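You operate a simulated robot arm through the tools that you are given. There is no shell and no other tool. Be economical: measure what you need, move in short steps, check, and stop when the job is done.

Carry out the task below with a simulated two-armed robot. There is one attempt and no reset: what you move stays moved.

## Task
Set the stock day dial to THU and store the tub.
Fine: the dial is stiff, so hold the stock tub with the other hand while it turns. Then put it in the sauce drawer and shut the drawer.

It is judged by the outcome, as a careful person would: the job done as asked, and still so three seconds after it is handed in. It fails if anything else is knocked over, pushed out of place, dropped, spilled or broken.

## Robot
Two 7-joint arms with two-finger parallel grippers on one trunk, on a base that drives. Base frame: it is fixed to the floor where the robot stands at the start and does not move with it; the origin is under the middle of the robot, x ahead of it, y to its left, z up. Lengths are in cm, angles in rad, forces in N, time in s.
The left shoulder is at the start at [7, 16.3, 124.5], the right one opposite. With the tool pointing down near the work surface each hand reaches from about 38 to 88 cm from the robot's upright axis, wherever it stands, measured 20 degrees to its own side. Places, roughly: stock day dial [50, 0, 110]; sauce drawer [60, -20, 60]; sauce drawer floor [60, -20, 50]. Payload 3.43 kg a hand.
Tool frame (each hand has its own): the origin (TCP) lies between the finger pads and is the grasp point; the fingertips stand 3.4 cm ahead of it; z points along the fingers, y is the line along which they close. The gripper opens to 12.8 cm. The fingers are 2.4 cm wide and 1.2 cm thick; the gripper's body (4.8 by 13 cm) begins 9.6 cm behind the TCP.
Orientation is that of the tool frame in the base frame, as a unit quaternion [x, y, z, w]. With the fingers straight down and closing along the base's y, the tool's x points along the base's -x, its y along +y and its z along -z.

## Interface
- The arms move only by the tool play_rows. It takes "left_series", "right_series" or both (then of equal length, played together; a hand with none holds still); each is a list of rows, each a list of 7 numbers: the shift along the tool's x, y, z in cm, then the turn, a rotation vector about the tool's x, y, z in rad, then the finger opening in cm, from 0 to 12.8. In form: [[x, y, z, ax, ay, az, jaw], ...]. A call has 1 to 20 rows; each row is the pose to reach, as a shift and turn from the pose commanded when the call began, along the tool's axes at that moment. Each row takes 0.2 s and may step no farther than 5 cm and 0.15 rad from the row before; otherwise, or with a gripper value out of range, the whole call is refused. Where a pose cannot be reached the arm comes as near as it can. A force on the tool above 90 N (or 10 N above the force at the start of the call, whichever is more), or a blocked arm, ends the call early, and 0.2 s more pass. The fingers move at their own pace (about 15.3 cm/s each) and stop on an object; they squeeze with about 37 N. The grip force told is the motor's: it shows also when the fingers shut on nothing. Time passes only in rows, and 0.2 s behind the last, so rows that repeat a pose let the fingers close. It gives the time, the measured TCP pose, the force on the tool (base axes), the opening and the grip force at its end, in the units of the frame above (readings bear some noise).
- Cameras (640 x 400 px; columns grow to the right, rows downward): "scene" is now at [12.61, -3.47, 146.04]; the picture's right is [-0.43, -0.90, 0.00], its down [-0.62, 0.29, -0.73] and it looks along [0.66, -0.31, -0.68] (base axes); focal length 214 px, centre (320, 200). "left" rides on the left gripper at [7.6, 1.1, -16] in its tool frame; the picture's right is [-0.15, 0.99, 0.00], its down [-0.88, -0.13, -0.46] and it looks along [-0.45, -0.07, 0.89] (tool axes); focal length 234 px, centre (320, 200). "right" rides on the right gripper at [7.6, -1.1, -16] in its tool frame; the picture's right is [0.15, 0.99, 0.00], its down [-0.88, 0.13, -0.46] and it looks along [-0.45, 0.07, 0.89] (tool axes); focal length 234 px, centre (320, 200). There is no depth. A picture from a camera that has moved, and an enlarged one, comes with that camera's place and axes in the base frame and with its lens.
- capture(camera): a new picture of that camera. The clock stands still meanwhile.
- lift_body(by): slides the trunk up (or, below 0, down) by that many cm; the arms and the scene camera ride with it, the base frame stays. It gives what a move gives, with no picture.
- steer(legs): drives the robot by 1 to 6 legs, each [ahead, left, turn to the left] in cm, cm and rad, along the robot's own axes; the way and the turn of a leg run together, so that a leg with both is an arc; at most 150 cm and 3.142 rad a leg. The arms and the cameras ride along, it lands a little off, and it stops where it bumps. It gives what a move gives.
- pan_tilt(pan, tilt): turns the head with the scene camera to pan (to the left, within 1.501 rad either way) and tilt (down, from -0.506 to 1.204), counted from straight ahead of the robot. It gives what a move gives.
- enlarge(camera, box): a new picture of the part [left, top, right, bottom] of that camera's present view, enlarged. The clock stands still meanwhile.
- sign_off(): hands the job in; it is judged then, once.

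Work in short steps. Places have to be worked out from the pictures, the camera data and where the tool is seen: move nearer, look again, correct. Check each grasp and each placing, and mend what went wrong. You have 120 turns and 92 pictures in all, those below and enlarged ones among them. Open the grippers and draw the arms clear of the work before you hand the job in, unless the task says otherwise; then end with one line.

The tools are called after "Call:" by a JSON object that holds its "fn" and its "kwargs". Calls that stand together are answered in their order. play_rows: Moves the arms, as the interface text tells. Its arguments: {"type":"object","properties":{"left_series":{"type":"array","items":{"type":"array","items":{"type":"number"}}},"right_series":{"type":"array","items":{"type":"array","items":{"type":"number"}}}},"required":[]} The other tools are called the same way: lift_body (by) slides the trunk up or down; steer (legs) drives the base; pan_tilt (pan, tilt) turns the head that bears the scene camera; capture (camera) takes a picture; enlarge (camera, box) takes an enlarged picture of a part of a camera's view; sign_off () hands the job in.

At the start:

```text
t: 0.0
left_ee_pos: [51.85, 5.08, 133.14]
left_ee_rot: [-0.001, 1.0, 0.0, 0.0]
left_force: [-0.1, -1.0, 0.0]
left_opening: 12.79
left_gripper_force: 0.2
right_ee_pos: [44.09, -27.82, 136.52]
right_ee_rot: [0.001, 1.0, 0.0, 0.0]
right_force: [0.4, -0.6, 1.0]
right_opening: 12.79
right_gripper_force: 0.0
trunk travel left (down, up): [-72.5, 21.5]
robot x, y, heading: [-0.12, 0.07, -0.002]
head pan, tilt: [-0.445, 0.754]
```

scene: 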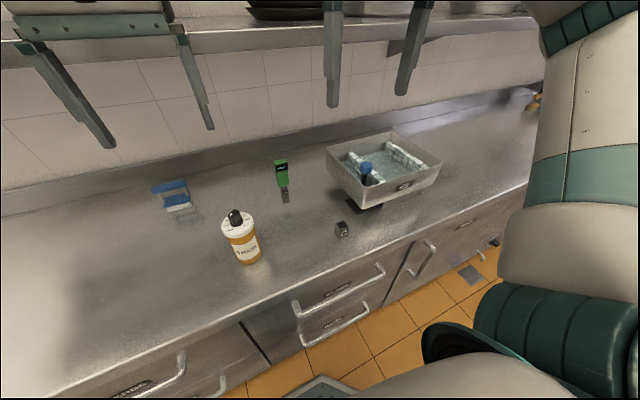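
right: 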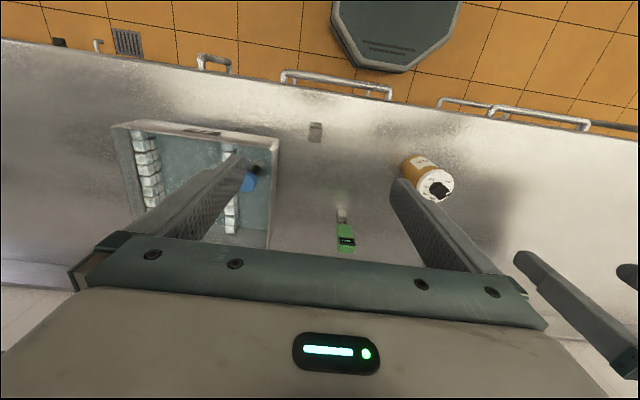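
left: 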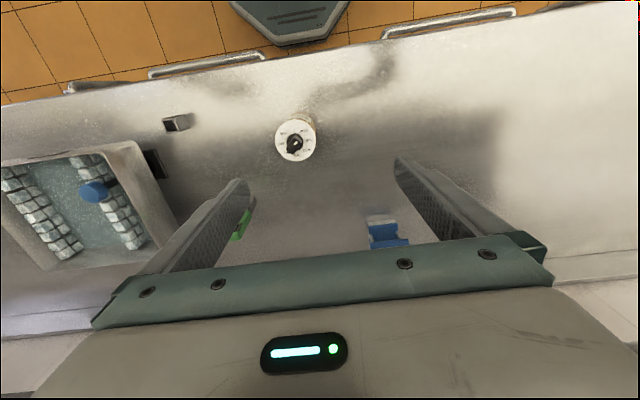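

The orange tub with a white dial lid stands near [50, 0]. I enlarge views of the dial and the drawers to see the details.

Call:
{"fn": "enlarge", "kwargs": {"camera": "left", "box": [250, 90, 346, 180]}}

Call:
{"fn": "enlarge", "kwargs": {"camera": "scene", "box": [200, 190, 300, 290]}}

Call:
{"fn": "enlarge", "kwargs": {"camera": "scene", "box": [240, 220, 500, 380]}}

```text
4.44 times, centred on (298, 135) of left
camera zoom: at [44.2, 6.22, 149.19], right [0.15, 0.99, 0.0], down [0.88, -0.13, 0.46], along [0.45, -0.07, -0.89], focal length 1041 px, centre (418, 489)
```

zoom: 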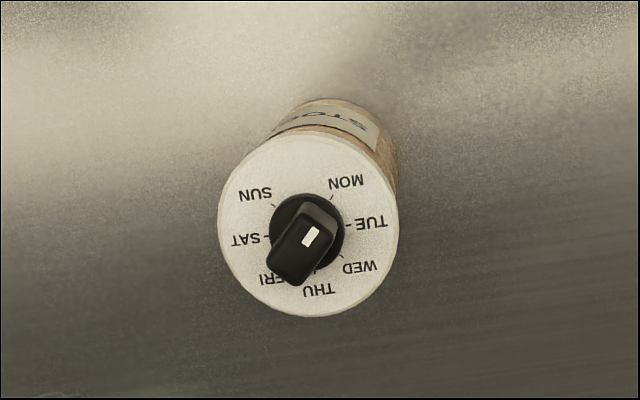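

```text
4.00 times, centred on (250, 240) of scene
camera zoom: at [12.61, -3.47, 146.04], right [-0.43, -0.9, 0.0], down [-0.62, 0.29, -0.73], along [0.66, -0.31, -0.68], focal length 858 px, centre (600, 40)
```

zoom: 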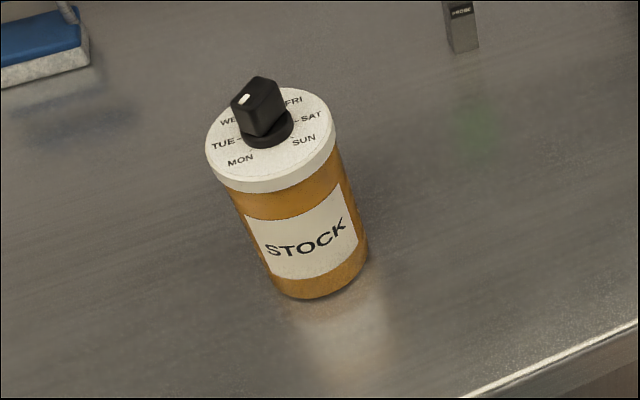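

```text
2.46 times, centred on (370, 300) of scene
camera zoom: at [12.61, -3.47, 146.04], right [-0.43, -0.9, 0.0], down [-0.62, 0.29, -0.73], along [0.66, -0.31, -0.68], focal length 528 px, centre (197, -46)
```

zoom: 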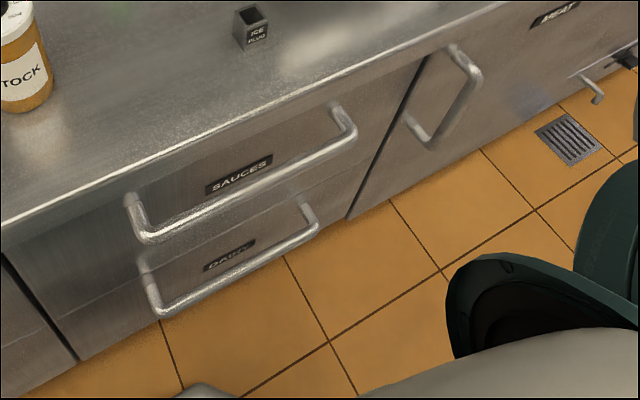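

The mark's direction on the knob is what matters, so I zoom in tighter on the knob itself.

Call:
{"fn": "enlarge", "kwargs": {"camera": "left", "box": [270, 112, 322, 164]}}

Call:
{"fn": "enlarge", "kwargs": {"camera": "scene", "box": [216, 205, 260, 240]}}

```text
7.69 times, centred on (296, 138) of left
camera zoom: at [44.2, 6.22, 149.19], right [0.15, 0.99, 0.0], down [0.88, -0.13, 0.46], along [0.45, -0.07, -0.89], focal length 1801 px, centre (505, 677)
```

zoom: 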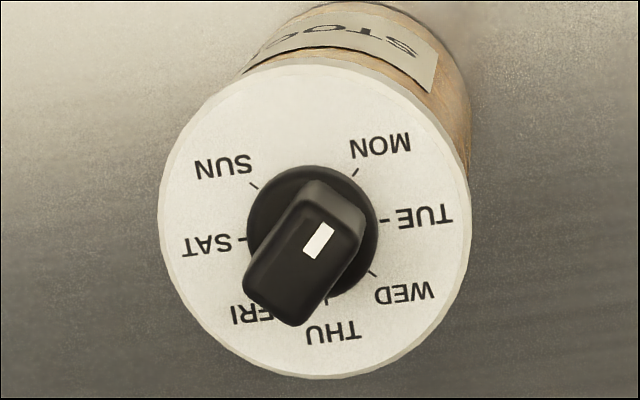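

```text
11.43 times, centred on (238, 222) of scene
camera zoom: at [12.61, -3.47, 146.04], right [-0.43, -0.9, 0.0], down [-0.62, 0.29, -0.73], along [0.66, -0.31, -0.68], focal length 2451 px, centre (1257, -57)
```

zoom: 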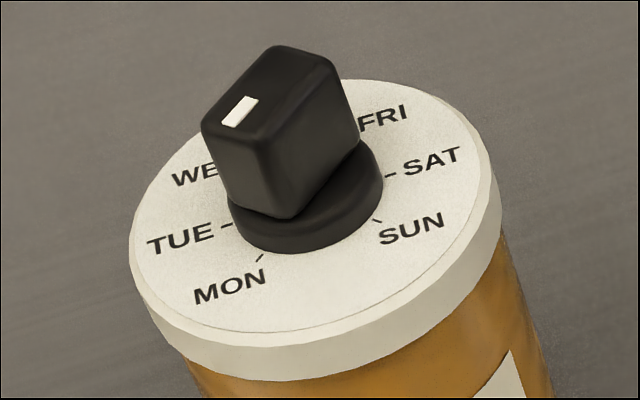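

The pointer is on MON; the days run clockwise seen from above in 45° steps, so THU is 135° clockwise. The tub stands at about [53.4, 0.2], with the lid at z≈105. The right hand will hold the body from its side, tilted, and the left will turn the knob from above, so I yaw the right hand first.

Call:
{"fn": "play_rows", "kwargs": {"right_series": [[0, 0.5, 1, 0, 0, -0.15, 12.8], [0, 1, 2, 0, 0, -0.3, 12.8], [0, 1.5, 4, 0, 0, -0.45, 12.8], [0, 2, 6, 0, 0, -0.6, 12.8], [0, 2.5, 8, 0, 0, -0.75, 12.8], [0, 3, 9, 0, 0, -0.9, 12.8], [0, 4, 10, 0, 0, -1.047, 12.8]]}}

```text
t: 1.6
left_ee_pos: [51.92, 5.21, 133.19]
left_ee_rot: [-0.001, 1.0, 0.0, 0.0]
left_force: [0.0, -0.6, -0.9]
left_opening: 12.81
left_gripper_force: 0.0
right_ee_pos: [44.12, -23.94, 126.52]
right_ee_rot: [-0.501, 0.866, 0.001, 0.0]
right_force: [0.7, 0.3, 0.0]
right_opening: 12.8
right_gripper_force: 0.1
trunk travel left (down, up): [-72.5, 21.5]
robot x, y, heading: [-0.27, 0.29, 0.0]
head pan, tilt: [-0.445, 0.754]
```

Rotation went well. Now I pitch the right hand so that it points at the tub, and bring it to a standoff about 14 cm short.

Call:
{"fn": "play_rows", "kwargs": {"right_series": [[-2, 0.57, 3, 0, -0.14, 0, 12.8], [-4, 1.14, 6, 0, -0.28, 0, 12.8], [-6, 1.71, 9, 0, -0.42, 0, 12.8], [-8, 2.28, 12, 0, -0.56, 0, 12.8], [-10, 2.85, 15, 0, -0.7, 0, 12.8], [-12, 3.42, 18, 0, -0.83, 0, 12.8], [-14.1, 4, 21, 0, -0.96, 0, 12.8], [-14.1, 4, 21, 0, -0.96, 0, 12.8]]}}

Call:
{"fn": "capture", "kwargs": {"camera": "right"}}

Call:
{"fn": "capture", "kwargs": {"camera": "left"}}

Call:
{"fn": "capture", "kwargs": {"camera": "scene"}}

```text
t: 3.4
left_ee_pos: [51.87, 5.04, 133.3]
left_ee_rot: [-0.001, 1.0, 0.001, 0.0]
left_force: [0.2, 0.4, 0.0]
left_opening: 12.78
left_gripper_force: 0.1
right_ee_pos: [47.81, -9.35, 105.71]
right_ee_rot: [-0.443, 0.768, 0.231, 0.401]
right_force: [1.3, -0.3, -0.8]
right_opening: 12.77
right_gripper_force: 0.2
trunk travel left (down, up): [-72.5, 21.5]
robot x, y, heading: [-0.09, 0.29, -0.001]
head pan, tilt: [-0.445, 0.754]
```

```text
83 pictures are left
camera right: at [40.03, -25.08, 108.53], right [-0.9, 0.42, -0.12], down [-0.05, 0.18, 0.98], along [0.44, 0.89, -0.14], focal length 234 px, centre (320, 200)
```

right: 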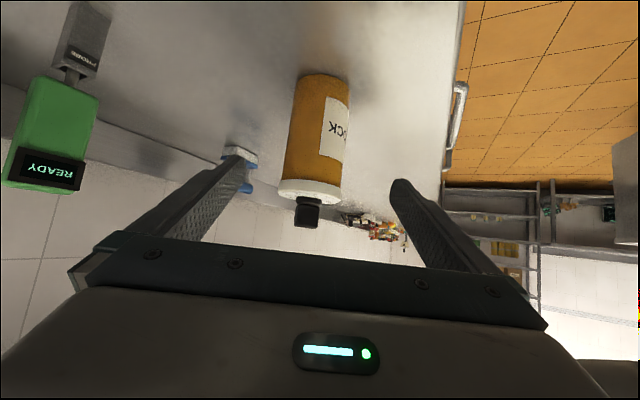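

```text
82 pictures are left
camera left: at [44.18, 6.25, 149.2], right [0.15, 0.99, 0.0], down [0.88, -0.13, 0.46], along [0.45, -0.07, -0.89], focal length 234 px, centre (320, 200)
```

left: 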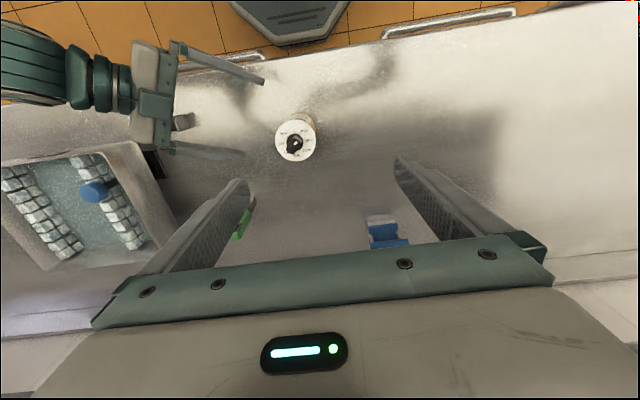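

```text
81 pictures are left
camera scene: at [12.59, -3.44, 146.05], right [-0.43, -0.9, 0.0], down [-0.62, 0.29, -0.73], along [0.66, -0.31, -0.68], focal length 214 px, centre (320, 200)
```

scene: 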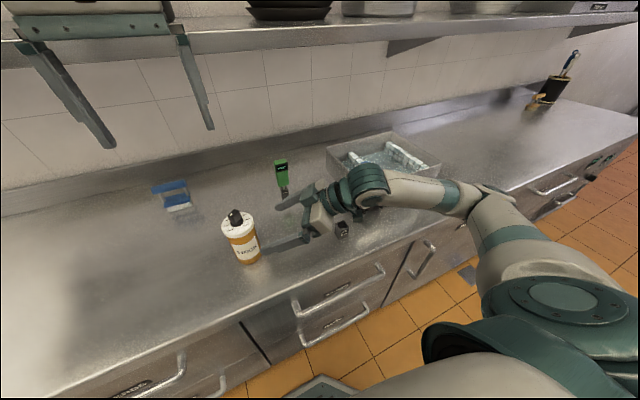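

The tub projects where expected, so my estimate of its place holds. I advance 13.8 cm along the fingers and close on the body.

Call:
{"fn": "play_rows", "kwargs": {"right_series": [[0, 0, 4, 0, 0, 0, 12.8], [0.2, 0, 8, 0, 0, 0, 12.8], [0.3, 0, 11, 0, 0, 0, 12.8], [0.36, 0, 13.8, 0, 0, 0, 12.8], [0.36, 0, 13.8, 0, 0, 0, 12.8]]}}

Call:
{"fn": "capture", "kwargs": {"camera": "left"}}

Call:
{"fn": "capture", "kwargs": {"camera": "right"}}

```text
t: 4.6
left_ee_pos: [51.87, 4.92, 133.31]
left_ee_rot: [-0.001, 1.0, 0.0, 0.0]
left_force: [0.3, -0.6, -0.2]
left_opening: 12.81
left_gripper_force: 0.1
right_ee_pos: [53.27, 0.13, 97.23]
right_ee_rot: [-0.444, 0.768, 0.232, 0.4]
right_force: [-0.4, -0.8, -0.4]
right_opening: 12.8
right_gripper_force: 0.1
trunk travel left (down, up): [-72.5, 21.5]
robot x, y, heading: [0.02, 0.06, 0.0]
head pan, tilt: [-0.445, 0.754]
```

```text
80 pictures are left
camera left: at [44.14, 6.16, 149.22], right [0.15, 0.99, 0.0], down [0.88, -0.13, 0.46], along [0.45, -0.07, -0.89], focal length 234 px, centre (320, 200)
```

left: 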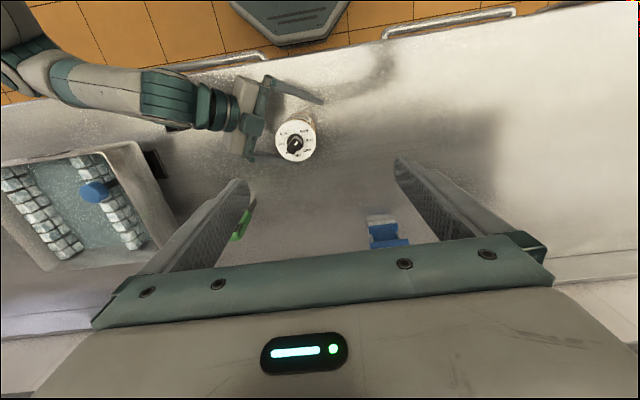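

```text
79 pictures are left
camera right: at [45.44, -15.53, 100.09], right [-0.9, 0.42, -0.12], down [-0.05, 0.18, 0.98], along [0.44, 0.89, -0.14], focal length 234 px, centre (320, 200)
```

right: 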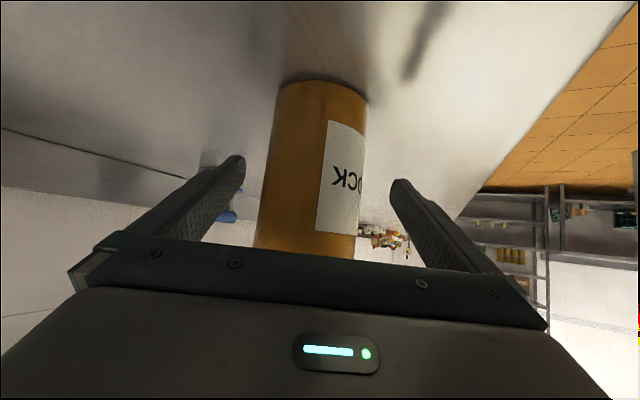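

Fingers straddle the tub centrally. I close them.

Call:
{"fn": "play_rows", "kwargs": {"right_series": [[0, 0, 0, 0, 0, 0, 9], [0, 0, 0, 0, 0, 0, 8], [0, 0, 0, 0, 0, 0, 7], [0, 0, 0, 0, 0, 0, 6], [0, 0, 0, 0, 0, 0, 5]]}}

Call:
{"fn": "enlarge", "kwargs": {"camera": "left", "box": [262, 106, 326, 170]}}

```text
t: 5.8
left_ee_pos: [51.86, 5.0, 133.25]
left_ee_rot: [0.0, 1.0, 0.0, 0.001]
left_force: [0.1, -0.2, 0.0]
left_opening: 12.79
left_gripper_force: 0.1
right_ee_pos: [53.3, 0.03, 97.13]
right_ee_rot: [-0.443, 0.769, 0.231, 0.399]
right_force: [-0.7, -1.7, 0.3]
right_opening: 7.21
right_gripper_force: 37.0
trunk travel left (down, up): [-72.5, 21.5]
robot x, y, heading: [0.06, 0.11, 0.002]
head pan, tilt: [-0.445, 0.754]
```

```text
6.25 times, centred on (294, 138) of left
camera zoom: at [44.2, 6.21, 149.19], right [0.15, 0.99, 0.0], down [0.88, -0.13, 0.46], along [0.45, -0.07, -0.89], focal length 1464 px, centre (482, 588)
```

zoom: 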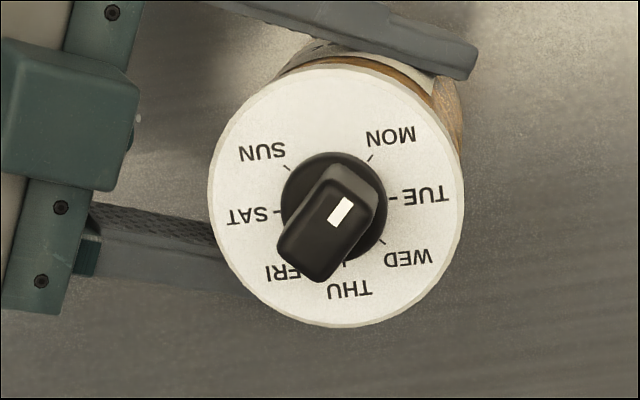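

The tub is held (7.2 cm across). I bring the left hand above the knob, turned so that its fingers close across the knob's narrow sides.

Call:
{"fn": "play_rows", "kwargs": {"left_series": [[-0.3, -1, 3, 0, 0, 0.15, 10], [-0.6, -2, 6, 0, 0, 0.3, 8], [-0.9, -3, 9, 0, 0, 0.45, 6], [-1.2, -4, 12, 0, 0, 0.6, 6], [-1.33, -4.75, 15, 0, 0, 0.75, 6], [-1.33, -4.75, 15, 0, 0, 0.75, 6]]}}

Call:
{"fn": "capture", "kwargs": {"camera": "left"}}

Call:
{"fn": "enlarge", "kwargs": {"camera": "scene", "box": [160, 150, 320, 270]}}

```text
t: 7.2
left_ee_pos: [52.94, 0.38, 118.19]
left_ee_rot: [0.367, 0.93, 0.0, 0.0]
left_force: [-0.5, -0.4, -0.4]
left_opening: 6.02
left_gripper_force: 0.1
right_ee_pos: [53.33, 0.23, 97.2]
right_ee_rot: [-0.443, 0.769, 0.231, 0.4]
right_force: [-0.7, -0.3, -0.3]
right_opening: 7.25
right_gripper_force: 37.2
trunk travel left (down, up): [-72.5, 21.5]
robot x, y, heading: [0.03, 0.5, 0.004]
head pan, tilt: [-0.445, 0.754]
```

```text
77 pictures are left
camera left: at [48.09, 6.45, 134.15], right [0.78, 0.62, 0.0], down [0.55, -0.7, 0.46], along [0.28, -0.36, -0.89], focal length 234 px, centre (320, 200)
```

left: 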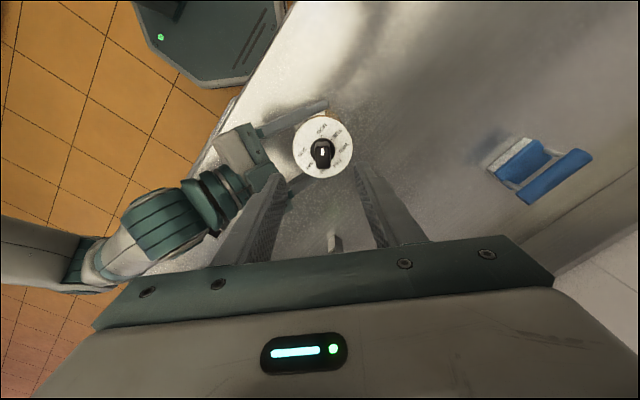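

```text
3.33 times, centred on (240, 210) of scene
camera zoom: at [12.6, -3.46, 146.04], right [-0.43, -0.9, 0.0], down [-0.62, 0.29, -0.73], along [0.66, -0.31, -0.68], focal length 715 px, centre (587, 167)
```

zoom: 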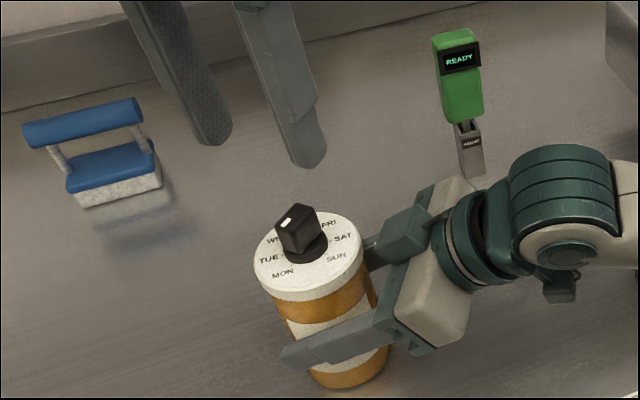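

I zoom on the knob to check lateral alignment with the finger plane.

Call:
{"fn": "enlarge", "kwargs": {"camera": "left", "box": [272, 98, 372, 198]}}

```text
4.00 times, centred on (322, 148) of left
camera zoom: at [48.09, 6.45, 134.15], right [0.78, 0.62, 0.0], down [0.55, -0.7, 0.46], along [0.28, -0.36, -0.89], focal length 937 px, centre (312, 408)
```

zoom: 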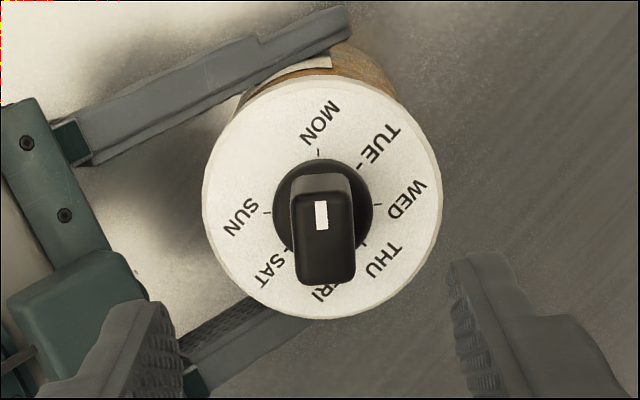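

The knob is within 0.2 cm of the hand axis; its orientation wants ~0.08 rad more. I descend so that the tips sit just above the knob's flange, then close.

Call:
{"fn": "play_rows", "kwargs": {"left_series": [[0, 0.1, 3, 0, 0, 0.08, 6], [0, 0.1, 6, 0, 0, 0.08, 6], [0, 0.1, 8.2, 0, 0, 0.08, 6], [0, 0.1, 8.2, 0, 0, 0.08, 4], [0, 0.1, 8.2, 0, 0, 0.08, 3], [0, 0.1, 8.2, 0, 0, 0.08, 2], [0, 0.1, 8.2, 0, 0, 0.08, 1], [0, 0.1, 8.2, 0, 0, 0.08, 1]]}}

Call:
{"fn": "enlarge", "kwargs": {"camera": "left", "box": [240, 90, 400, 230]}}

Call:
{"fn": "enlarge", "kwargs": {"camera": "scene", "box": [160, 130, 340, 270]}}

```text
t: 9.0
left_ee_pos: [53.27, 0.56, 109.98]
left_ee_rot: [0.402, 0.916, 0.0, 0.0]
left_force: [4.1, 4.2, 0.5]
left_opening: 1.75
left_gripper_force: 37.1
right_ee_pos: [53.37, 0.35, 97.28]
right_ee_rot: [-0.442, 0.769, 0.23, 0.4]
right_force: [-4.6, -4.3, 0.9]
right_opening: 7.24
right_gripper_force: 36.6
trunk travel left (down, up): [-72.5, 21.5]
robot x, y, heading: [0.0, -0.16, -0.001]
head pan, tilt: [-0.445, 0.754]
```

```text
2.86 times, centred on (320, 160) of left
camera zoom: at [48.9, 6.83, 125.94], right [0.83, 0.56, 0.0], down [0.5, -0.74, 0.46], along [0.26, -0.38, -0.89], focal length 669 px, centre (320, 314)
```

zoom: 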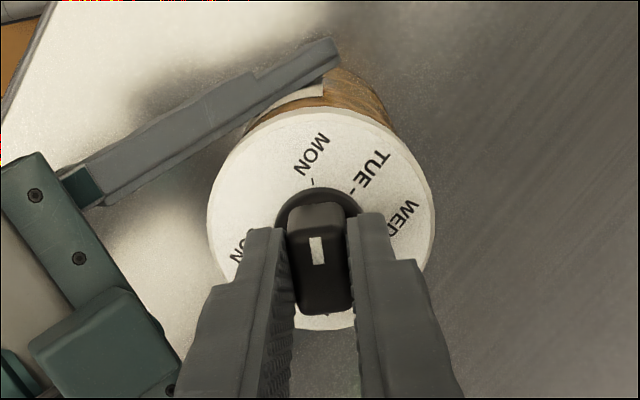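

```text
2.86 times, centred on (250, 200) of scene
camera zoom: at [12.63, -3.48, 146.04], right [-0.43, -0.9, 0.0], down [-0.62, 0.29, -0.73], along [0.66, -0.31, -0.68], focal length 613 px, centre (520, 200)
```

zoom: 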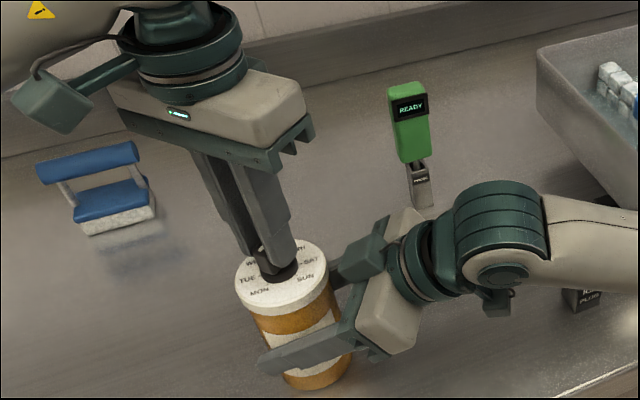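

Knob gripped firmly (1.75 cm). I turn clockwise the first half, about 67°.

Call:
{"fn": "play_rows", "kwargs": {"left_series": [[0, 0, 0, 0, 0, 0.15, 1], [0, 0, 0, 0, 0, 0.3, 1], [0, 0, 0, 0, 0, 0.45, 1], [0, 0, 0, 0, 0, 0.6, 1], [0, 0, 0, 0, 0, 0.75, 1], [0, 0, 0, 0, 0, 0.9, 1], [0, 0, 0, 0, 0, 1.05, 1], [0, 0, 0, 0, 0, 1.18, 1]]}}

Call:
{"fn": "enlarge", "kwargs": {"camera": "left", "box": [240, 90, 400, 230]}}

```text
t: 10.8
left_ee_pos: [37.68, -0.88, 111.81]
left_ee_rot: [0.83, 0.558, 0.003, -0.001]
left_force: [-0.4, -0.3, 0.5]
left_opening: 0.99
left_gripper_force: 0.0
left hand out of reach, approached as far as the arm can: row 4, 5, 6, 7, 8
right_ee_pos: [53.5, -0.27, 97.07]
right_ee_rot: [-0.441, 0.769, 0.231, 0.401]
right_force: [-0.8, -0.2, -5.8]
right_opening: 7.26
right_gripper_force: 36.7
trunk travel left (down, up): [-72.5, 21.5]
robot x, y, heading: [-0.1, 0.07, 0.0]
head pan, tilt: [-0.445, 0.754]
```

```text
2.86 times, centred on (320, 160) of left
camera zoom: at [41.31, 5.59, 127.73], right [0.86, -0.51, 0.0], down [-0.45, -0.77, 0.45], along [-0.23, -0.39, -0.89], focal length 669 px, centre (320, 314)
```

zoom: 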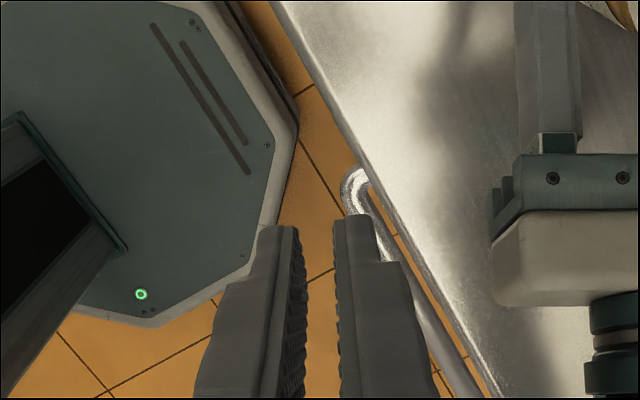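

The wrist ran out of range past ~75° and the hand slipped off the knob. I lift the left hand up and clear and turn it back, then look at the tub's state.

Call:
{"fn": "play_rows", "kwargs": {"left_series": [[0, 0, -4, 0, 0, 0, 4], [0, 0, -8, 0, 0, -0.15, 6], [0, 0, -11, 0, 0, -0.3, 6], [0, 0, -14, 0, 0, -0.45, 6], [0, 0, -17, 0, 0, -0.6, 6], [0, 0, -20, 0, 0, -0.75, 6], [0, 0, -20, 0, 0, -0.9, 6], [0, 0, -20, 0, 0, -1.05, 6], [0, 0, -20, 0, 0, -1.18, 6]]}}

Call:
{"fn": "capture", "kwargs": {"camera": "scene"}}

Call:
{"fn": "enlarge", "kwargs": {"camera": "scene", "box": [200, 180, 300, 270]}}

```text
t: 12.8
left_ee_pos: [37.63, -0.92, 131.69]
left_ee_rot: [0.375, 0.927, 0.002, 0.002]
left_force: [0.3, 0.4, 0.3]
left_opening: 5.99
left_gripper_force: 0.1
right_ee_pos: [53.39, 0.14, 97.16]
right_ee_rot: [-0.443, 0.768, 0.231, 0.4]
right_force: [0.7, -0.6, -5.4]
right_opening: 7.22
right_gripper_force: 36.8
trunk travel left (down, up): [-72.5, 21.5]
robot x, y, heading: [-0.25, 0.13, -0.001]
head pan, tilt: [-0.445, 0.754]
```

```text
71 pictures are left
camera scene: at [12.63, -3.47, 146.04], right [-0.43, -0.9, 0.0], down [-0.62, 0.29, -0.73], along [0.66, -0.31, -0.68], focal length 214 px, centre (320, 200)
```

scene: 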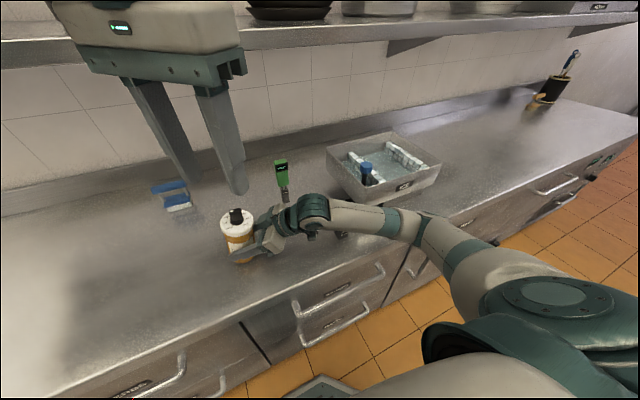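

```text
4.44 times, centred on (250, 225) of scene
camera zoom: at [12.63, -3.47, 146.04], right [-0.43, -0.9, 0.0], down [-0.62, 0.29, -0.73], along [0.66, -0.31, -0.68], focal length 953 px, centre (631, 89)
```

zoom: 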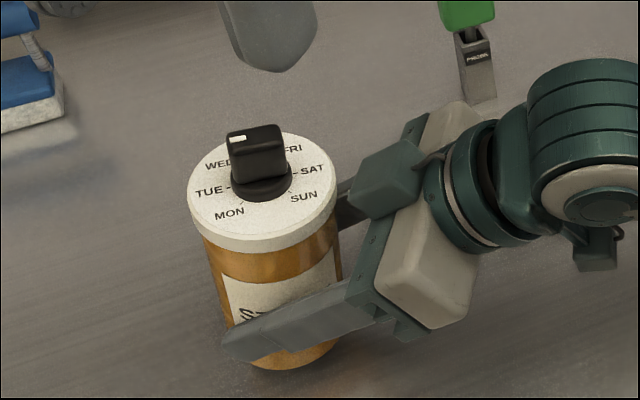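

The tub is still upright and held; the knob has turned part-way. I return the left hand to its overhead viewing pose to read the dial exactly.

Call:
{"fn": "play_rows", "kwargs": {"left_series": [[-1, 2.5, -1, 0, 0, -0.13, 6], [-2, 5, -2, 0, 0, -0.26, 6], [-3, 7.5, -2, 0, 0, -0.39, 6], [-4, 10, -2, 0, 0, -0.52, 6], [-5, 12.5, -2, 0, 0, -0.65, 6], [-6.05, 14.2, -2, 0, 0, -0.77, 6], [-6.05, 14.2, -2, 0, 0, -0.77, 6]]}}

Call:
{"fn": "enlarge", "kwargs": {"camera": "left", "box": [262, 106, 326, 170]}}

Call:
{"fn": "capture", "kwargs": {"camera": "right"}}

```text
t: 14.4
left_ee_pos: [51.75, 5.14, 133.56]
left_ee_rot: [0.001, 1.0, 0.001, 0.003]
left_force: [-0.3, -0.5, 0.4]
left_opening: 6.0
left_gripper_force: 0.1
right_ee_pos: [53.4, 0.19, 97.2]
right_ee_rot: [-0.443, 0.769, 0.23, 0.4]
right_force: [0.4, 0.2, -5.0]
right_opening: 7.26
right_gripper_force: 36.8
trunk travel left (down, up): [-72.5, 21.5]
robot x, y, heading: [0.06, 0.47, 0.001]
head pan, tilt: [-0.445, 0.754]
```

```text
6.25 times, centred on (294, 138) of left
camera zoom: at [44.03, 6.15, 149.59], right [0.15, 0.99, 0.0], down [0.88, -0.13, 0.46], along [0.46, -0.07, -0.89], focal length 1464 px, centre (482, 588)
```

zoom: 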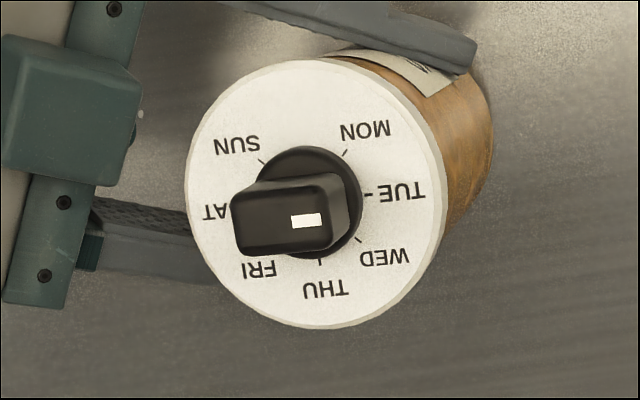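

```text
68 pictures are left
camera right: at [45.48, -15.52, 100.09], right [-0.9, 0.42, -0.12], down [-0.05, 0.18, 0.98], along [0.44, 0.89, -0.14], focal length 234 px, centre (320, 200)
```

right: 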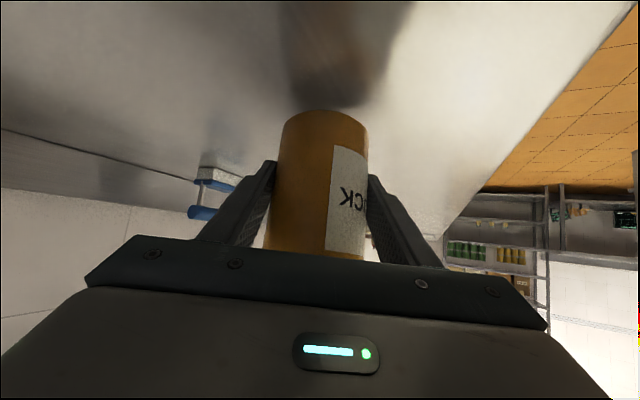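

The tub was pulled up ~2.5 cm in the right grip and tilted ~6°, now hanging (5 N weight); the pointer is near TUE. I level it by pitching the right hand and lower it part-way.

Call:
{"fn": "play_rows", "kwargs": {"right_series": [[0, 0, 0, 0, 0.055, 0, 5], [0, 0, 0, 0, 0.11, 0, 5], [0.41, 0, 0.29, 0, 0.11, 0, 5], [0.82, 0, 0.57, 0, 0.11, 0, 5], [0.82, 0, 0.57, 0, 0.11, 0, 5]]}}

Call:
{"fn": "capture", "kwargs": {"camera": "right"}}

Call:
{"fn": "enlarge", "kwargs": {"camera": "scene", "box": [190, 180, 310, 280]}}

```text
t: 15.6
left_ee_pos: [51.85, 5.09, 133.61]
left_ee_rot: [0.002, 1.0, 0.001, 0.003]
left_force: [-0.2, 0.5, -0.3]
left_opening: 6.0
left_gripper_force: 0.1
right_ee_pos: [53.31, 0.01, 96.19]
right_ee_rot: [-0.456, 0.789, 0.207, 0.357]
right_force: [0.1, -0.6, -5.2]
right_opening: 7.24
right_gripper_force: 36.6
trunk travel left (down, up): [-72.5, 21.5]
robot x, y, heading: [0.01, 0.13, 0.003]
head pan, tilt: [-0.445, 0.754]
```

```text
67 pictures are left
camera right: at [45.65, -15.27, 101.0], right [-0.9, 0.41, -0.11], down [0.01, 0.27, 0.96], along [0.43, 0.87, -0.25], focal length 234 px, centre (320, 200)
```

right: 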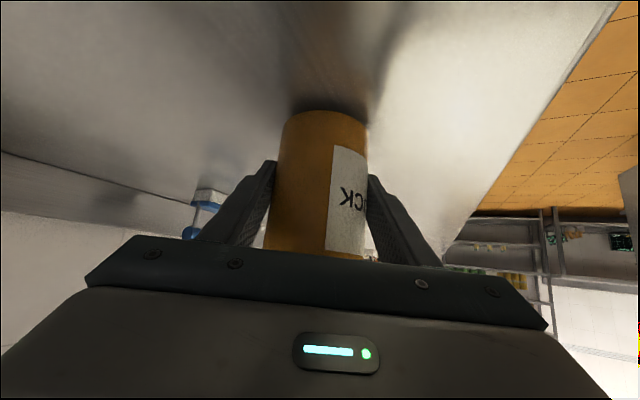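

```text
4.00 times, centred on (250, 230) of scene
camera zoom: at [12.66, -3.46, 146.04], right [-0.43, -0.9, 0.0], down [-0.62, 0.29, -0.73], along [0.66, -0.31, -0.68], focal length 858 px, centre (600, 80)
```

zoom: 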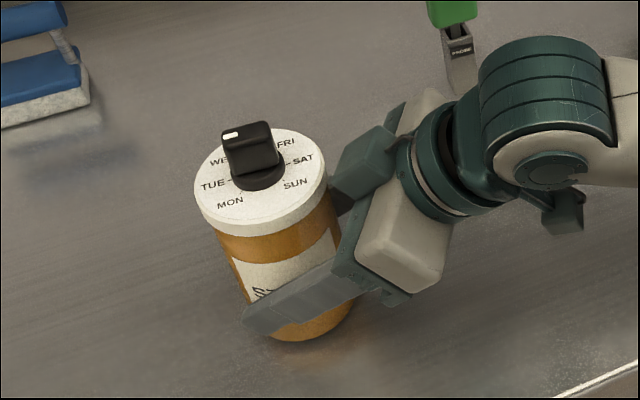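

Level now, with its base perhaps 1.5–2 cm above the table. I lower another 1.2 cm and watch the force.

Call:
{"fn": "play_rows", "kwargs": {"right_series": [[0.3, 0, 0.26, 0, 0, 0, 5], [0.6, 0, 0.53, 0, 0, 0, 5], [0.9, 0, 0.79, 0, 0, 0, 5], [0.9, 0, 0.79, 0, 0, 0, 5]]}}

```text
t: 16.6
left_ee_pos: [51.55, 5.09, 133.85]
left_ee_rot: [0.002, 1.0, 0.001, 0.005]
left_force: [-1.0, -0.2, -1.1]
left_opening: 6.01
left_gripper_force: 0.1
right_ee_pos: [53.34, -0.01, 95.33]
right_ee_rot: [-0.455, 0.788, 0.207, 0.361]
right_force: [6.0, -1.3, 25.5]
right_opening: 7.2
right_gripper_force: 37.5
trunk travel left (down, up): [-72.5, 21.5]
robot x, y, heading: [0.07, 0.12, -0.002]
head pan, tilt: [-0.445, 0.754]
```

Contact with the table (25 N). I ease up slightly, open a little so the tub settles flat, then close again.

Call:
{"fn": "play_rows", "kwargs": {"right_series": [[-0.3, 0, -0.26, 0, 0, 0, 5], [-0.3, 0, -0.26, 0, 0, 0, 7.2], [-0.3, 0, -0.26, 0, 0, 0, 8.2], [-0.3, 0, -0.26, 0, 0, 0, 8.6], [-0.6, 0, -0.52, 0, 0, 0, 8.6], [-0.6, 0, -0.52, 0, 0, 0, 8.6]]}}

Call:
{"fn": "enlarge", "kwargs": {"camera": "left", "box": [252, 96, 336, 180]}}

Call:
{"fn": "enlarge", "kwargs": {"camera": "scene", "box": [190, 180, 310, 280]}}

```text
t: 18.0
left_ee_pos: [51.8, 4.92, 133.58]
left_ee_rot: [0.002, 1.0, 0.001, 0.003]
left_force: [0.9, 0.1, 0.5]
left_opening: 5.98
left_gripper_force: 0.1
right_ee_pos: [53.23, 0.01, 95.73]
right_ee_rot: [-0.454, 0.79, 0.206, 0.358]
right_force: [0.2, -0.5, 0.0]
right_opening: 8.62
right_gripper_force: 0.1
trunk travel left (down, up): [-72.5, 21.5]
robot x, y, heading: [-0.14, -0.07, 0.003]
head pan, tilt: [-0.445, 0.754]
```

```text
4.76 times, centred on (294, 138) of left
camera zoom: at [44.0, 6.14, 149.59], right [0.15, 0.99, 0.0], down [0.88, -0.13, 0.46], along [0.46, -0.07, -0.89], focal length 1115 px, centre (444, 495)
```

zoom: 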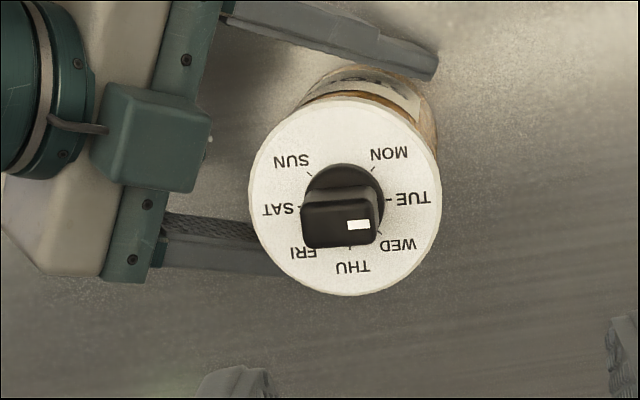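

```text
4.00 times, centred on (250, 230) of scene
camera zoom: at [12.62, -3.47, 146.04], right [-0.43, -0.9, 0.0], down [-0.62, 0.29, -0.73], along [0.66, -0.31, -0.68], focal length 858 px, centre (600, 80)
```

zoom: 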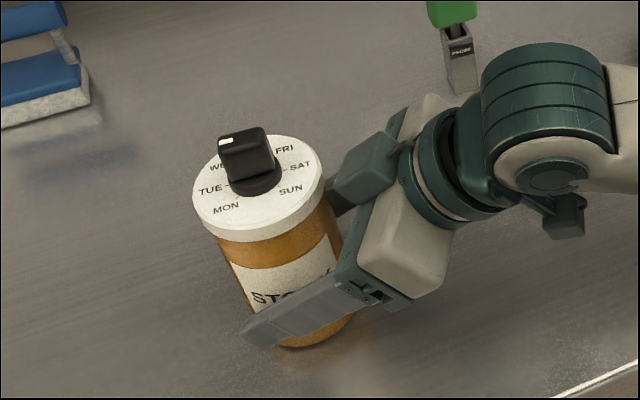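

The tub stands flat again and the pointer sits on TUE, so 90° remain. I re-close the right hand, and turn the left the other way (−1.48 rad) so that the coming turn ends near its neutral wrist pose.

Call:
{"fn": "play_rows", "kwargs": {"right_series": [[0, 0, 0, 0, 0, 0, 8], [0, 0, 0, 0, 0, 0, 7], [0, 0, 0, 0, 0, 0, 6], [0, 0, 0, 0, 0, 0, 5], [0, 0, 0, 0, 0, 0, 5], [0, 0, 0, 0, 0, 0, 5], [0, 0, 0, 0, 0, 0, 5], [0, 0, 0, 0, 0, 0, 5], [0, 0, 0, 0, 0, 0, 5], [0, 0, 0, 0, 0, 0, 5], [0, 0, 0, 0, 0, 0, 5]], "left_series": [[0, 0, 0, 0, 0, -0.14, 6], [0, -0.5, 0, 0, 0, -0.28, 6], [0, -1, 0, 0, 0, -0.42, 6], [-0.3, -1.5, 2, 0, 0, -0.56, 6], [-0.5, -2, 4, 0, 0, -0.7, 6], [-0.7, -2.5, 6, 0, 0, -0.84, 6], [-0.9, -3, 8, 0, 0, -0.98, 6], [-1.1, -3.5, 10, 0, 0, -1.12, 6], [-1.35, -4, 12, 0, 0, -1.26, 6], [-1.35, -4.4, 14, 0, 0, -1.4, 6], [-1.35, -4.4, 15.5, 0, 0, -1.48, 6]]}}

Call:
{"fn": "capture", "kwargs": {"camera": "left"}}

Call:
{"fn": "capture", "kwargs": {"camera": "scene"}}

```text
t: 20.4
left_ee_pos: [53.17, 0.53, 118.31]
left_ee_rot: [-0.674, 0.739, -0.003, 0.004]
left_force: [0.4, 0.2, 0.1]
left_opening: 6.01
left_gripper_force: 0.1
right_ee_pos: [53.2, -0.05, 95.77]
right_ee_rot: [-0.455, 0.789, 0.206, 0.357]
right_force: [-0.5, 0.3, -0.3]
right_opening: 7.22
right_gripper_force: 36.6
trunk travel left (down, up): [-72.5, 21.5]
robot x, y, heading: [-0.11, 0.03, -0.003]
head pan, tilt: [-0.445, 0.754]
```

```text
63 pictures are left
camera left: at [51.18, -6.85, 134.15], right [-0.97, 0.24, -0.01], down [0.21, 0.86, 0.46], along [0.11, 0.44, -0.89], focal length 234 px, centre (320, 200)
```

left: 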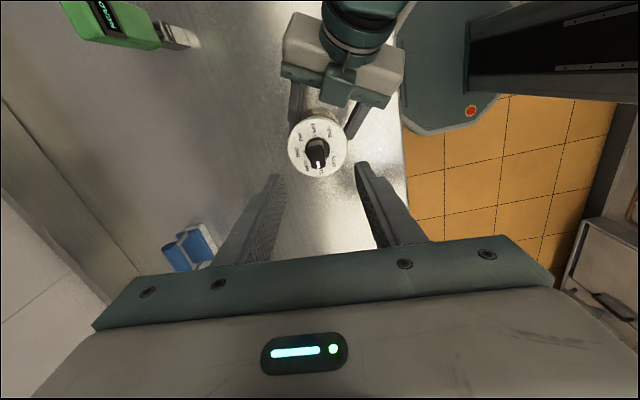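

```text
62 pictures are left
camera scene: at [12.6, -3.46, 146.05], right [-0.43, -0.9, 0.0], down [-0.62, 0.29, -0.73], along [0.66, -0.31, -0.68], focal length 214 px, centre (320, 200)
```

scene: 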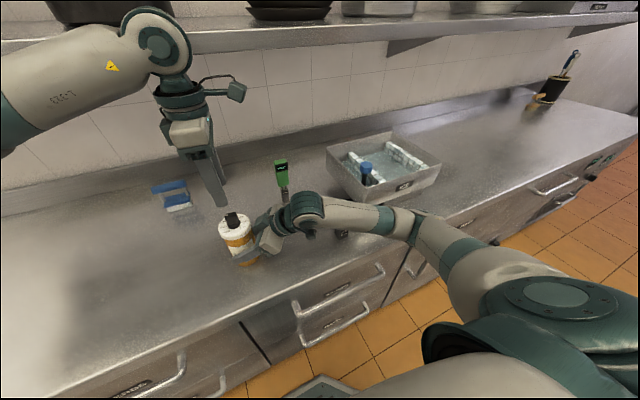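

Reachable and on station. I zoom to check knob alignment.

Call:
{"fn": "enlarge", "kwargs": {"camera": "left", "box": [267, 100, 367, 200]}}

```text
4.00 times, centred on (317, 150) of left
camera zoom: at [51.18, -6.85, 134.15], right [-0.97, 0.24, -0.01], down [0.21, 0.86, 0.46], along [0.11, 0.44, -0.89], focal length 937 px, centre (332, 400)
```

zoom: 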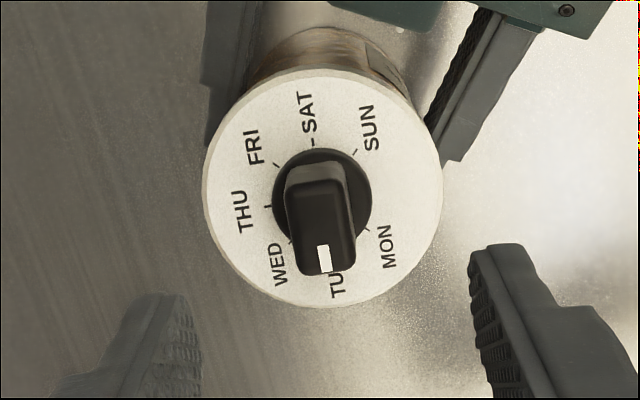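

Aligned within about 1°. I descend 8.3 cm and close on the knob.

Call:
{"fn": "play_rows", "kwargs": {"left_series": [[0, 0, 3, 0, 0, 0, 6], [0, 0, 6, 0, 0, 0, 6], [0, 0, 8.3, 0, 0, 0, 6], [0, 0, 8.3, 0, 0, 0, 4], [0, 0, 8.3, 0, 0, 0, 3], [0, 0, 8.3, 0, 0, 0, 2], [0, 0, 8.3, 0, 0, 0, 1], [0, 0, 8.3, 0, 0, 0, 1]]}}

```text
t: 22.2
left_ee_pos: [53.46, 0.73, 109.94]
left_ee_rot: [-0.674, 0.739, -0.002, 0.004]
left_force: [21.4, -1.3, -0.3]
left_opening: 1.7
left_gripper_force: 36.8
right_ee_pos: [53.1, 0.09, 95.68]
right_ee_rot: [-0.457, 0.787, 0.209, 0.357]
right_force: [-21.3, -0.3, 3.2]
right_opening: 7.19
right_gripper_force: 36.2
trunk travel left (down, up): [-72.5, 21.5]
robot x, y, heading: [-0.01, 0.06, 0.002]
head pan, tilt: [-0.445, 0.754]
```

Gripped (1.70 cm), but with a 21 N side load, so I shift 0.3 cm toward +x to relieve it and begin the turn in a first small part.

Call:
{"fn": "play_rows", "kwargs": {"left_series": [[0, -0.3, 0, 0, 0, 0, 1], [0, -0.3, 0, 0, 0, 0.1, 1], [0, -0.3, 0, 0, 0, 0.2, 1], [0, -0.3, 0, 0, 0, 0.3, 1]]}}

Call:
{"fn": "enlarge", "kwargs": {"camera": "left", "box": [240, 80, 400, 230]}}

```text
t: 23.2
left_ee_pos: [53.65, 0.61, 109.99]
left_ee_rot: [-0.555, 0.832, 0.0, 0.005]
left_force: [10.9, 5.3, 0.0]
left_opening: 1.71
left_gripper_force: 37.3
right_ee_pos: [53.34, -0.07, 95.79]
right_ee_rot: [-0.455, 0.789, 0.206, 0.357]
right_force: [-10.0, -4.9, 3.4]
right_opening: 7.19
right_gripper_force: 36.8
trunk travel left (down, up): [-72.5, 21.5]
robot x, y, heading: [0.08, -0.06, 0.002]
head pan, tilt: [-0.445, 0.754]
```

```text
2.67 times, centred on (320, 155) of left
camera zoom: at [49.44, -5.94, 125.84], right [-0.86, 0.52, 0.0], down [0.46, 0.76, 0.46], along [0.24, 0.39, -0.89], focal length 624 px, centre (320, 320)
```

zoom: 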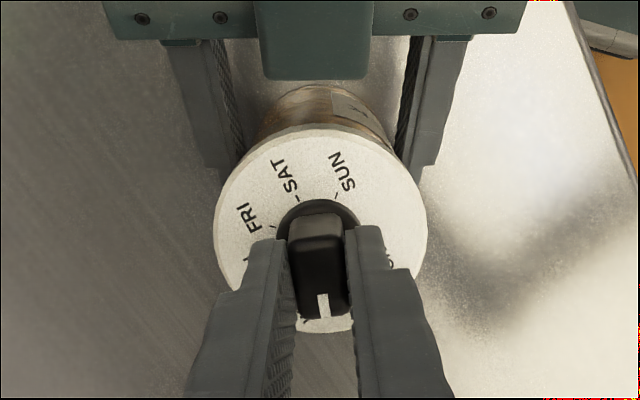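

The knob turns with the hand. I continue the remaining 1.27 rad.

Call:
{"fn": "play_rows", "kwargs": {"left_series": [[0, -0.1, 0, 0, 0, 0.14, 1], [0, -0.1, 0, 0, 0, 0.28, 1], [0, -0.1, 0, 0, 0, 0.42, 1], [0, -0.1, 0, 0, 0, 0.56, 1], [0, -0.1, 0, 0, 0, 0.7, 1], [0, -0.1, 0, 0, 0, 0.84, 1], [0, -0.1, 0, 0, 0, 0.98, 1], [0, -0.1, 0, 0, 0, 1.12, 1], [0, -0.1, 0, 0, 0, 1.27, 1], [0, -0.1, 0, 0, 0, 1.27, 1]]}}

Call:
{"fn": "enlarge", "kwargs": {"camera": "left", "box": [240, 80, 400, 230]}}

Call:
{"fn": "enlarge", "kwargs": {"camera": "scene", "box": [190, 180, 310, 280]}}

```text
t: 25.4
left_ee_pos: [53.63, 0.67, 109.84]
left_ee_rot: [0.048, 0.999, 0.002, 0.003]
left_force: [-13.2, 18.7, -0.1]
left_opening: 1.72
left_gripper_force: 37.0
right_ee_pos: [53.27, -0.1, 95.86]
right_ee_rot: [-0.455, 0.789, 0.206, 0.358]
right_force: [13.2, -18.8, 2.6]
right_opening: 7.2
right_gripper_force: 37.0
trunk travel left (down, up): [-72.5, 21.5]
robot x, y, heading: [0.05, -0.26, 0.003]
head pan, tilt: [-0.445, 0.754]
```

```text
2.67 times, centred on (320, 155) of left
camera zoom: at [45.99, 2.4, 125.86], right [0.24, 0.97, 0.0], down [0.86, -0.21, 0.46], along [0.45, -0.11, -0.89], focal length 624 px, centre (320, 320)
```

zoom: 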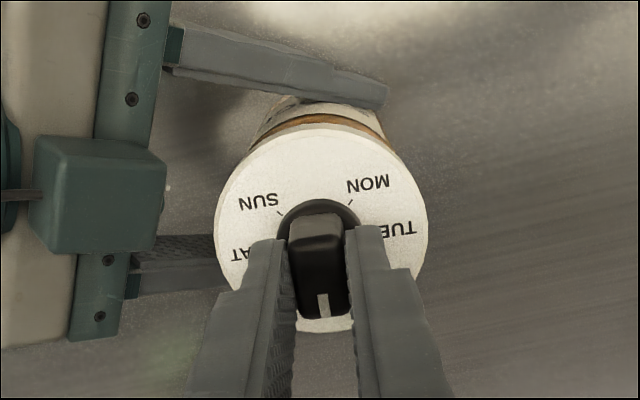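

```text
4.00 times, centred on (250, 230) of scene
camera zoom: at [12.6, -3.47, 146.04], right [-0.43, -0.9, 0.0], down [-0.62, 0.29, -0.73], along [0.66, -0.31, -0.68], focal length 858 px, centre (600, 80)
```

zoom: 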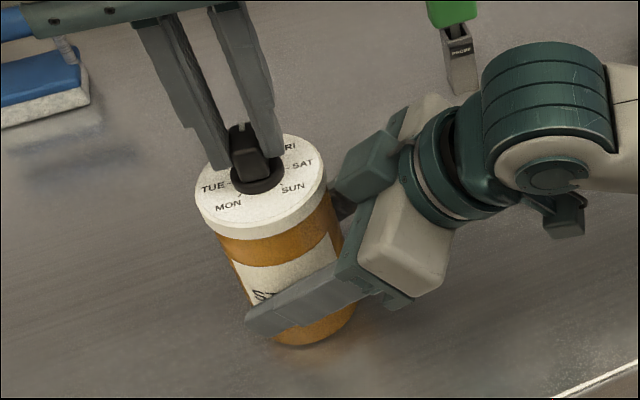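

The pointer looks to be at THU. I release the knob and lift the left hand straight up to check.

Call:
{"fn": "play_rows", "kwargs": {"left_series": [[0, 0, 0, 0, 0, 0, 3], [0, 0, 0, 0, 0, 0, 6], [0, 0, 0, 0, 0, 0, 6], [0, 0, -4, 0, 0, 0, 6], [0, 0, -8, 0, 0, 0, 6], [0, 0, -12, 0, 0, 0, 6]]}}

Call:
{"fn": "enlarge", "kwargs": {"camera": "left", "box": [272, 108, 352, 188]}}

```text
t: 26.8
left_ee_pos: [53.6, 0.56, 121.89]
left_ee_rot: [0.046, 0.999, 0.002, 0.004]
left_force: [0.2, -0.8, -0.8]
left_opening: 5.99
left_gripper_force: 0.0
right_ee_pos: [53.16, -0.08, 95.75]
right_ee_rot: [-0.455, 0.789, 0.206, 0.357]
right_force: [-0.8, -1.5, 2.6]
right_opening: 7.18
right_gripper_force: 37.0
trunk travel left (down, up): [-72.5, 21.5]
robot x, y, heading: [0.21, -0.03, -0.002]
head pan, tilt: [-0.445, 0.754]
```

```text
5.00 times, centred on (312, 148) of left
camera zoom: at [45.93, 2.33, 137.78], right [0.24, 0.97, 0.0], down [0.86, -0.21, 0.46], along [0.45, -0.11, -0.89], focal length 1171 px, centre (360, 460)
```

zoom: 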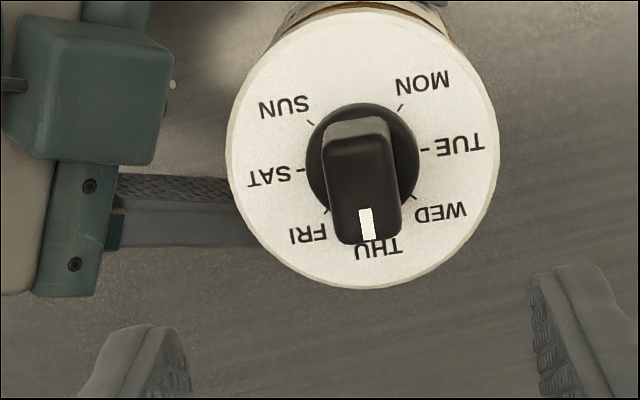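

The pointer is squarely on THU. Now I release the tub with the right hand and back it off along its fingers, then up.

Call:
{"fn": "play_rows", "kwargs": {"right_series": [[0, 0, 0, 0, 0, 0, 8], [0, 0, 0, 0, 0, 0, 11], [0, 0, 0, 0, 0, 0, 12.8], [0, 0, -4, 0, 0, 0, 12.8], [0, 0, -8, 0, 0, 0, 12.8], [0, 0, -12, 0, 0, 0, 12.8], [0, 0, -16, 0, 0, 0, 12.8], [0, 0, -20, 0, 0, 0, 12.8], [-1, 0, -22, 0, 0, 0, 12.8]]}}

Call:
{"fn": "capture", "kwargs": {"camera": "scene"}}

```text
t: 28.8
left_ee_pos: [53.69, 0.73, 121.82]
left_ee_rot: [0.047, 0.999, 0.001, 0.003]
left_force: [-0.3, -0.6, -0.6]
left_opening: 6.0
left_gripper_force: 0.1
right_ee_pos: [46.39, -13.84, 111.37]
right_ee_rot: [-0.457, 0.789, 0.207, 0.355]
right_force: [0.3, 0.2, 0.3]
right_opening: 12.83
right_gripper_force: 0.0
right hand out of reach, approached as far as the arm can: row 8, 9
trunk travel left (down, up): [-72.5, 21.5]
robot x, y, heading: [-0.06, -0.07, -0.0]
head pan, tilt: [-0.445, 0.754]
```

```text
56 pictures are left
camera scene: at [12.62, -3.41, 146.04], right [-0.43, -0.9, 0.0], down [-0.62, 0.29, -0.73], along [0.66, -0.31, -0.68], focal length 214 px, centre (320, 200)
```

scene: 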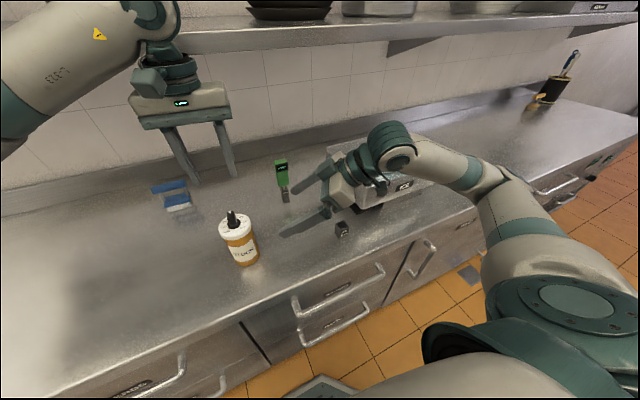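

The tub stands alone, fine. I raise the right hand straight up, clear of the counter items.

Call:
{"fn": "play_rows", "kwargs": {"right_series": [[-3, 0, -2.6, 0, 0, 0, 12.8], [-6, 0, -5.3, 0, 0, 0, 12.8], [-9, 0, -7.9, 0, 0.1, 0, 12.8], [-12, 0, -10.6, 0, 0.2, 0, 12.8], [-15, 0, -13.2, 0, 0.35, 0, 12.8], [-15, 0, -13.2, 0, 0.5, 0, 12.8], [-15, 0, -13.2, 0, 0.65, 0, 12.8], [-15, 0, -13.2, 0, 0.8, 0, 12.8]]}}

```text
t: 30.6
left_ee_pos: [53.63, 0.77, 121.84]
left_ee_rot: [0.047, 0.999, 0.001, 0.003]
left_force: [-0.5, 0.5, -0.5]
left_opening: 6.0
left_gripper_force: 0.1
right_ee_pos: [46.53, -13.74, 131.33]
right_ee_rot: [-0.5, 0.866, 0.01, 0.02]
right_force: [-0.1, 0.0, -0.2]
right_opening: 12.8
right_gripper_force: 0.1
trunk travel left (down, up): [-72.5, 21.5]
robot x, y, heading: [0.3, 0.21, -0.0]
head pan, tilt: [-0.445, 0.754]
```

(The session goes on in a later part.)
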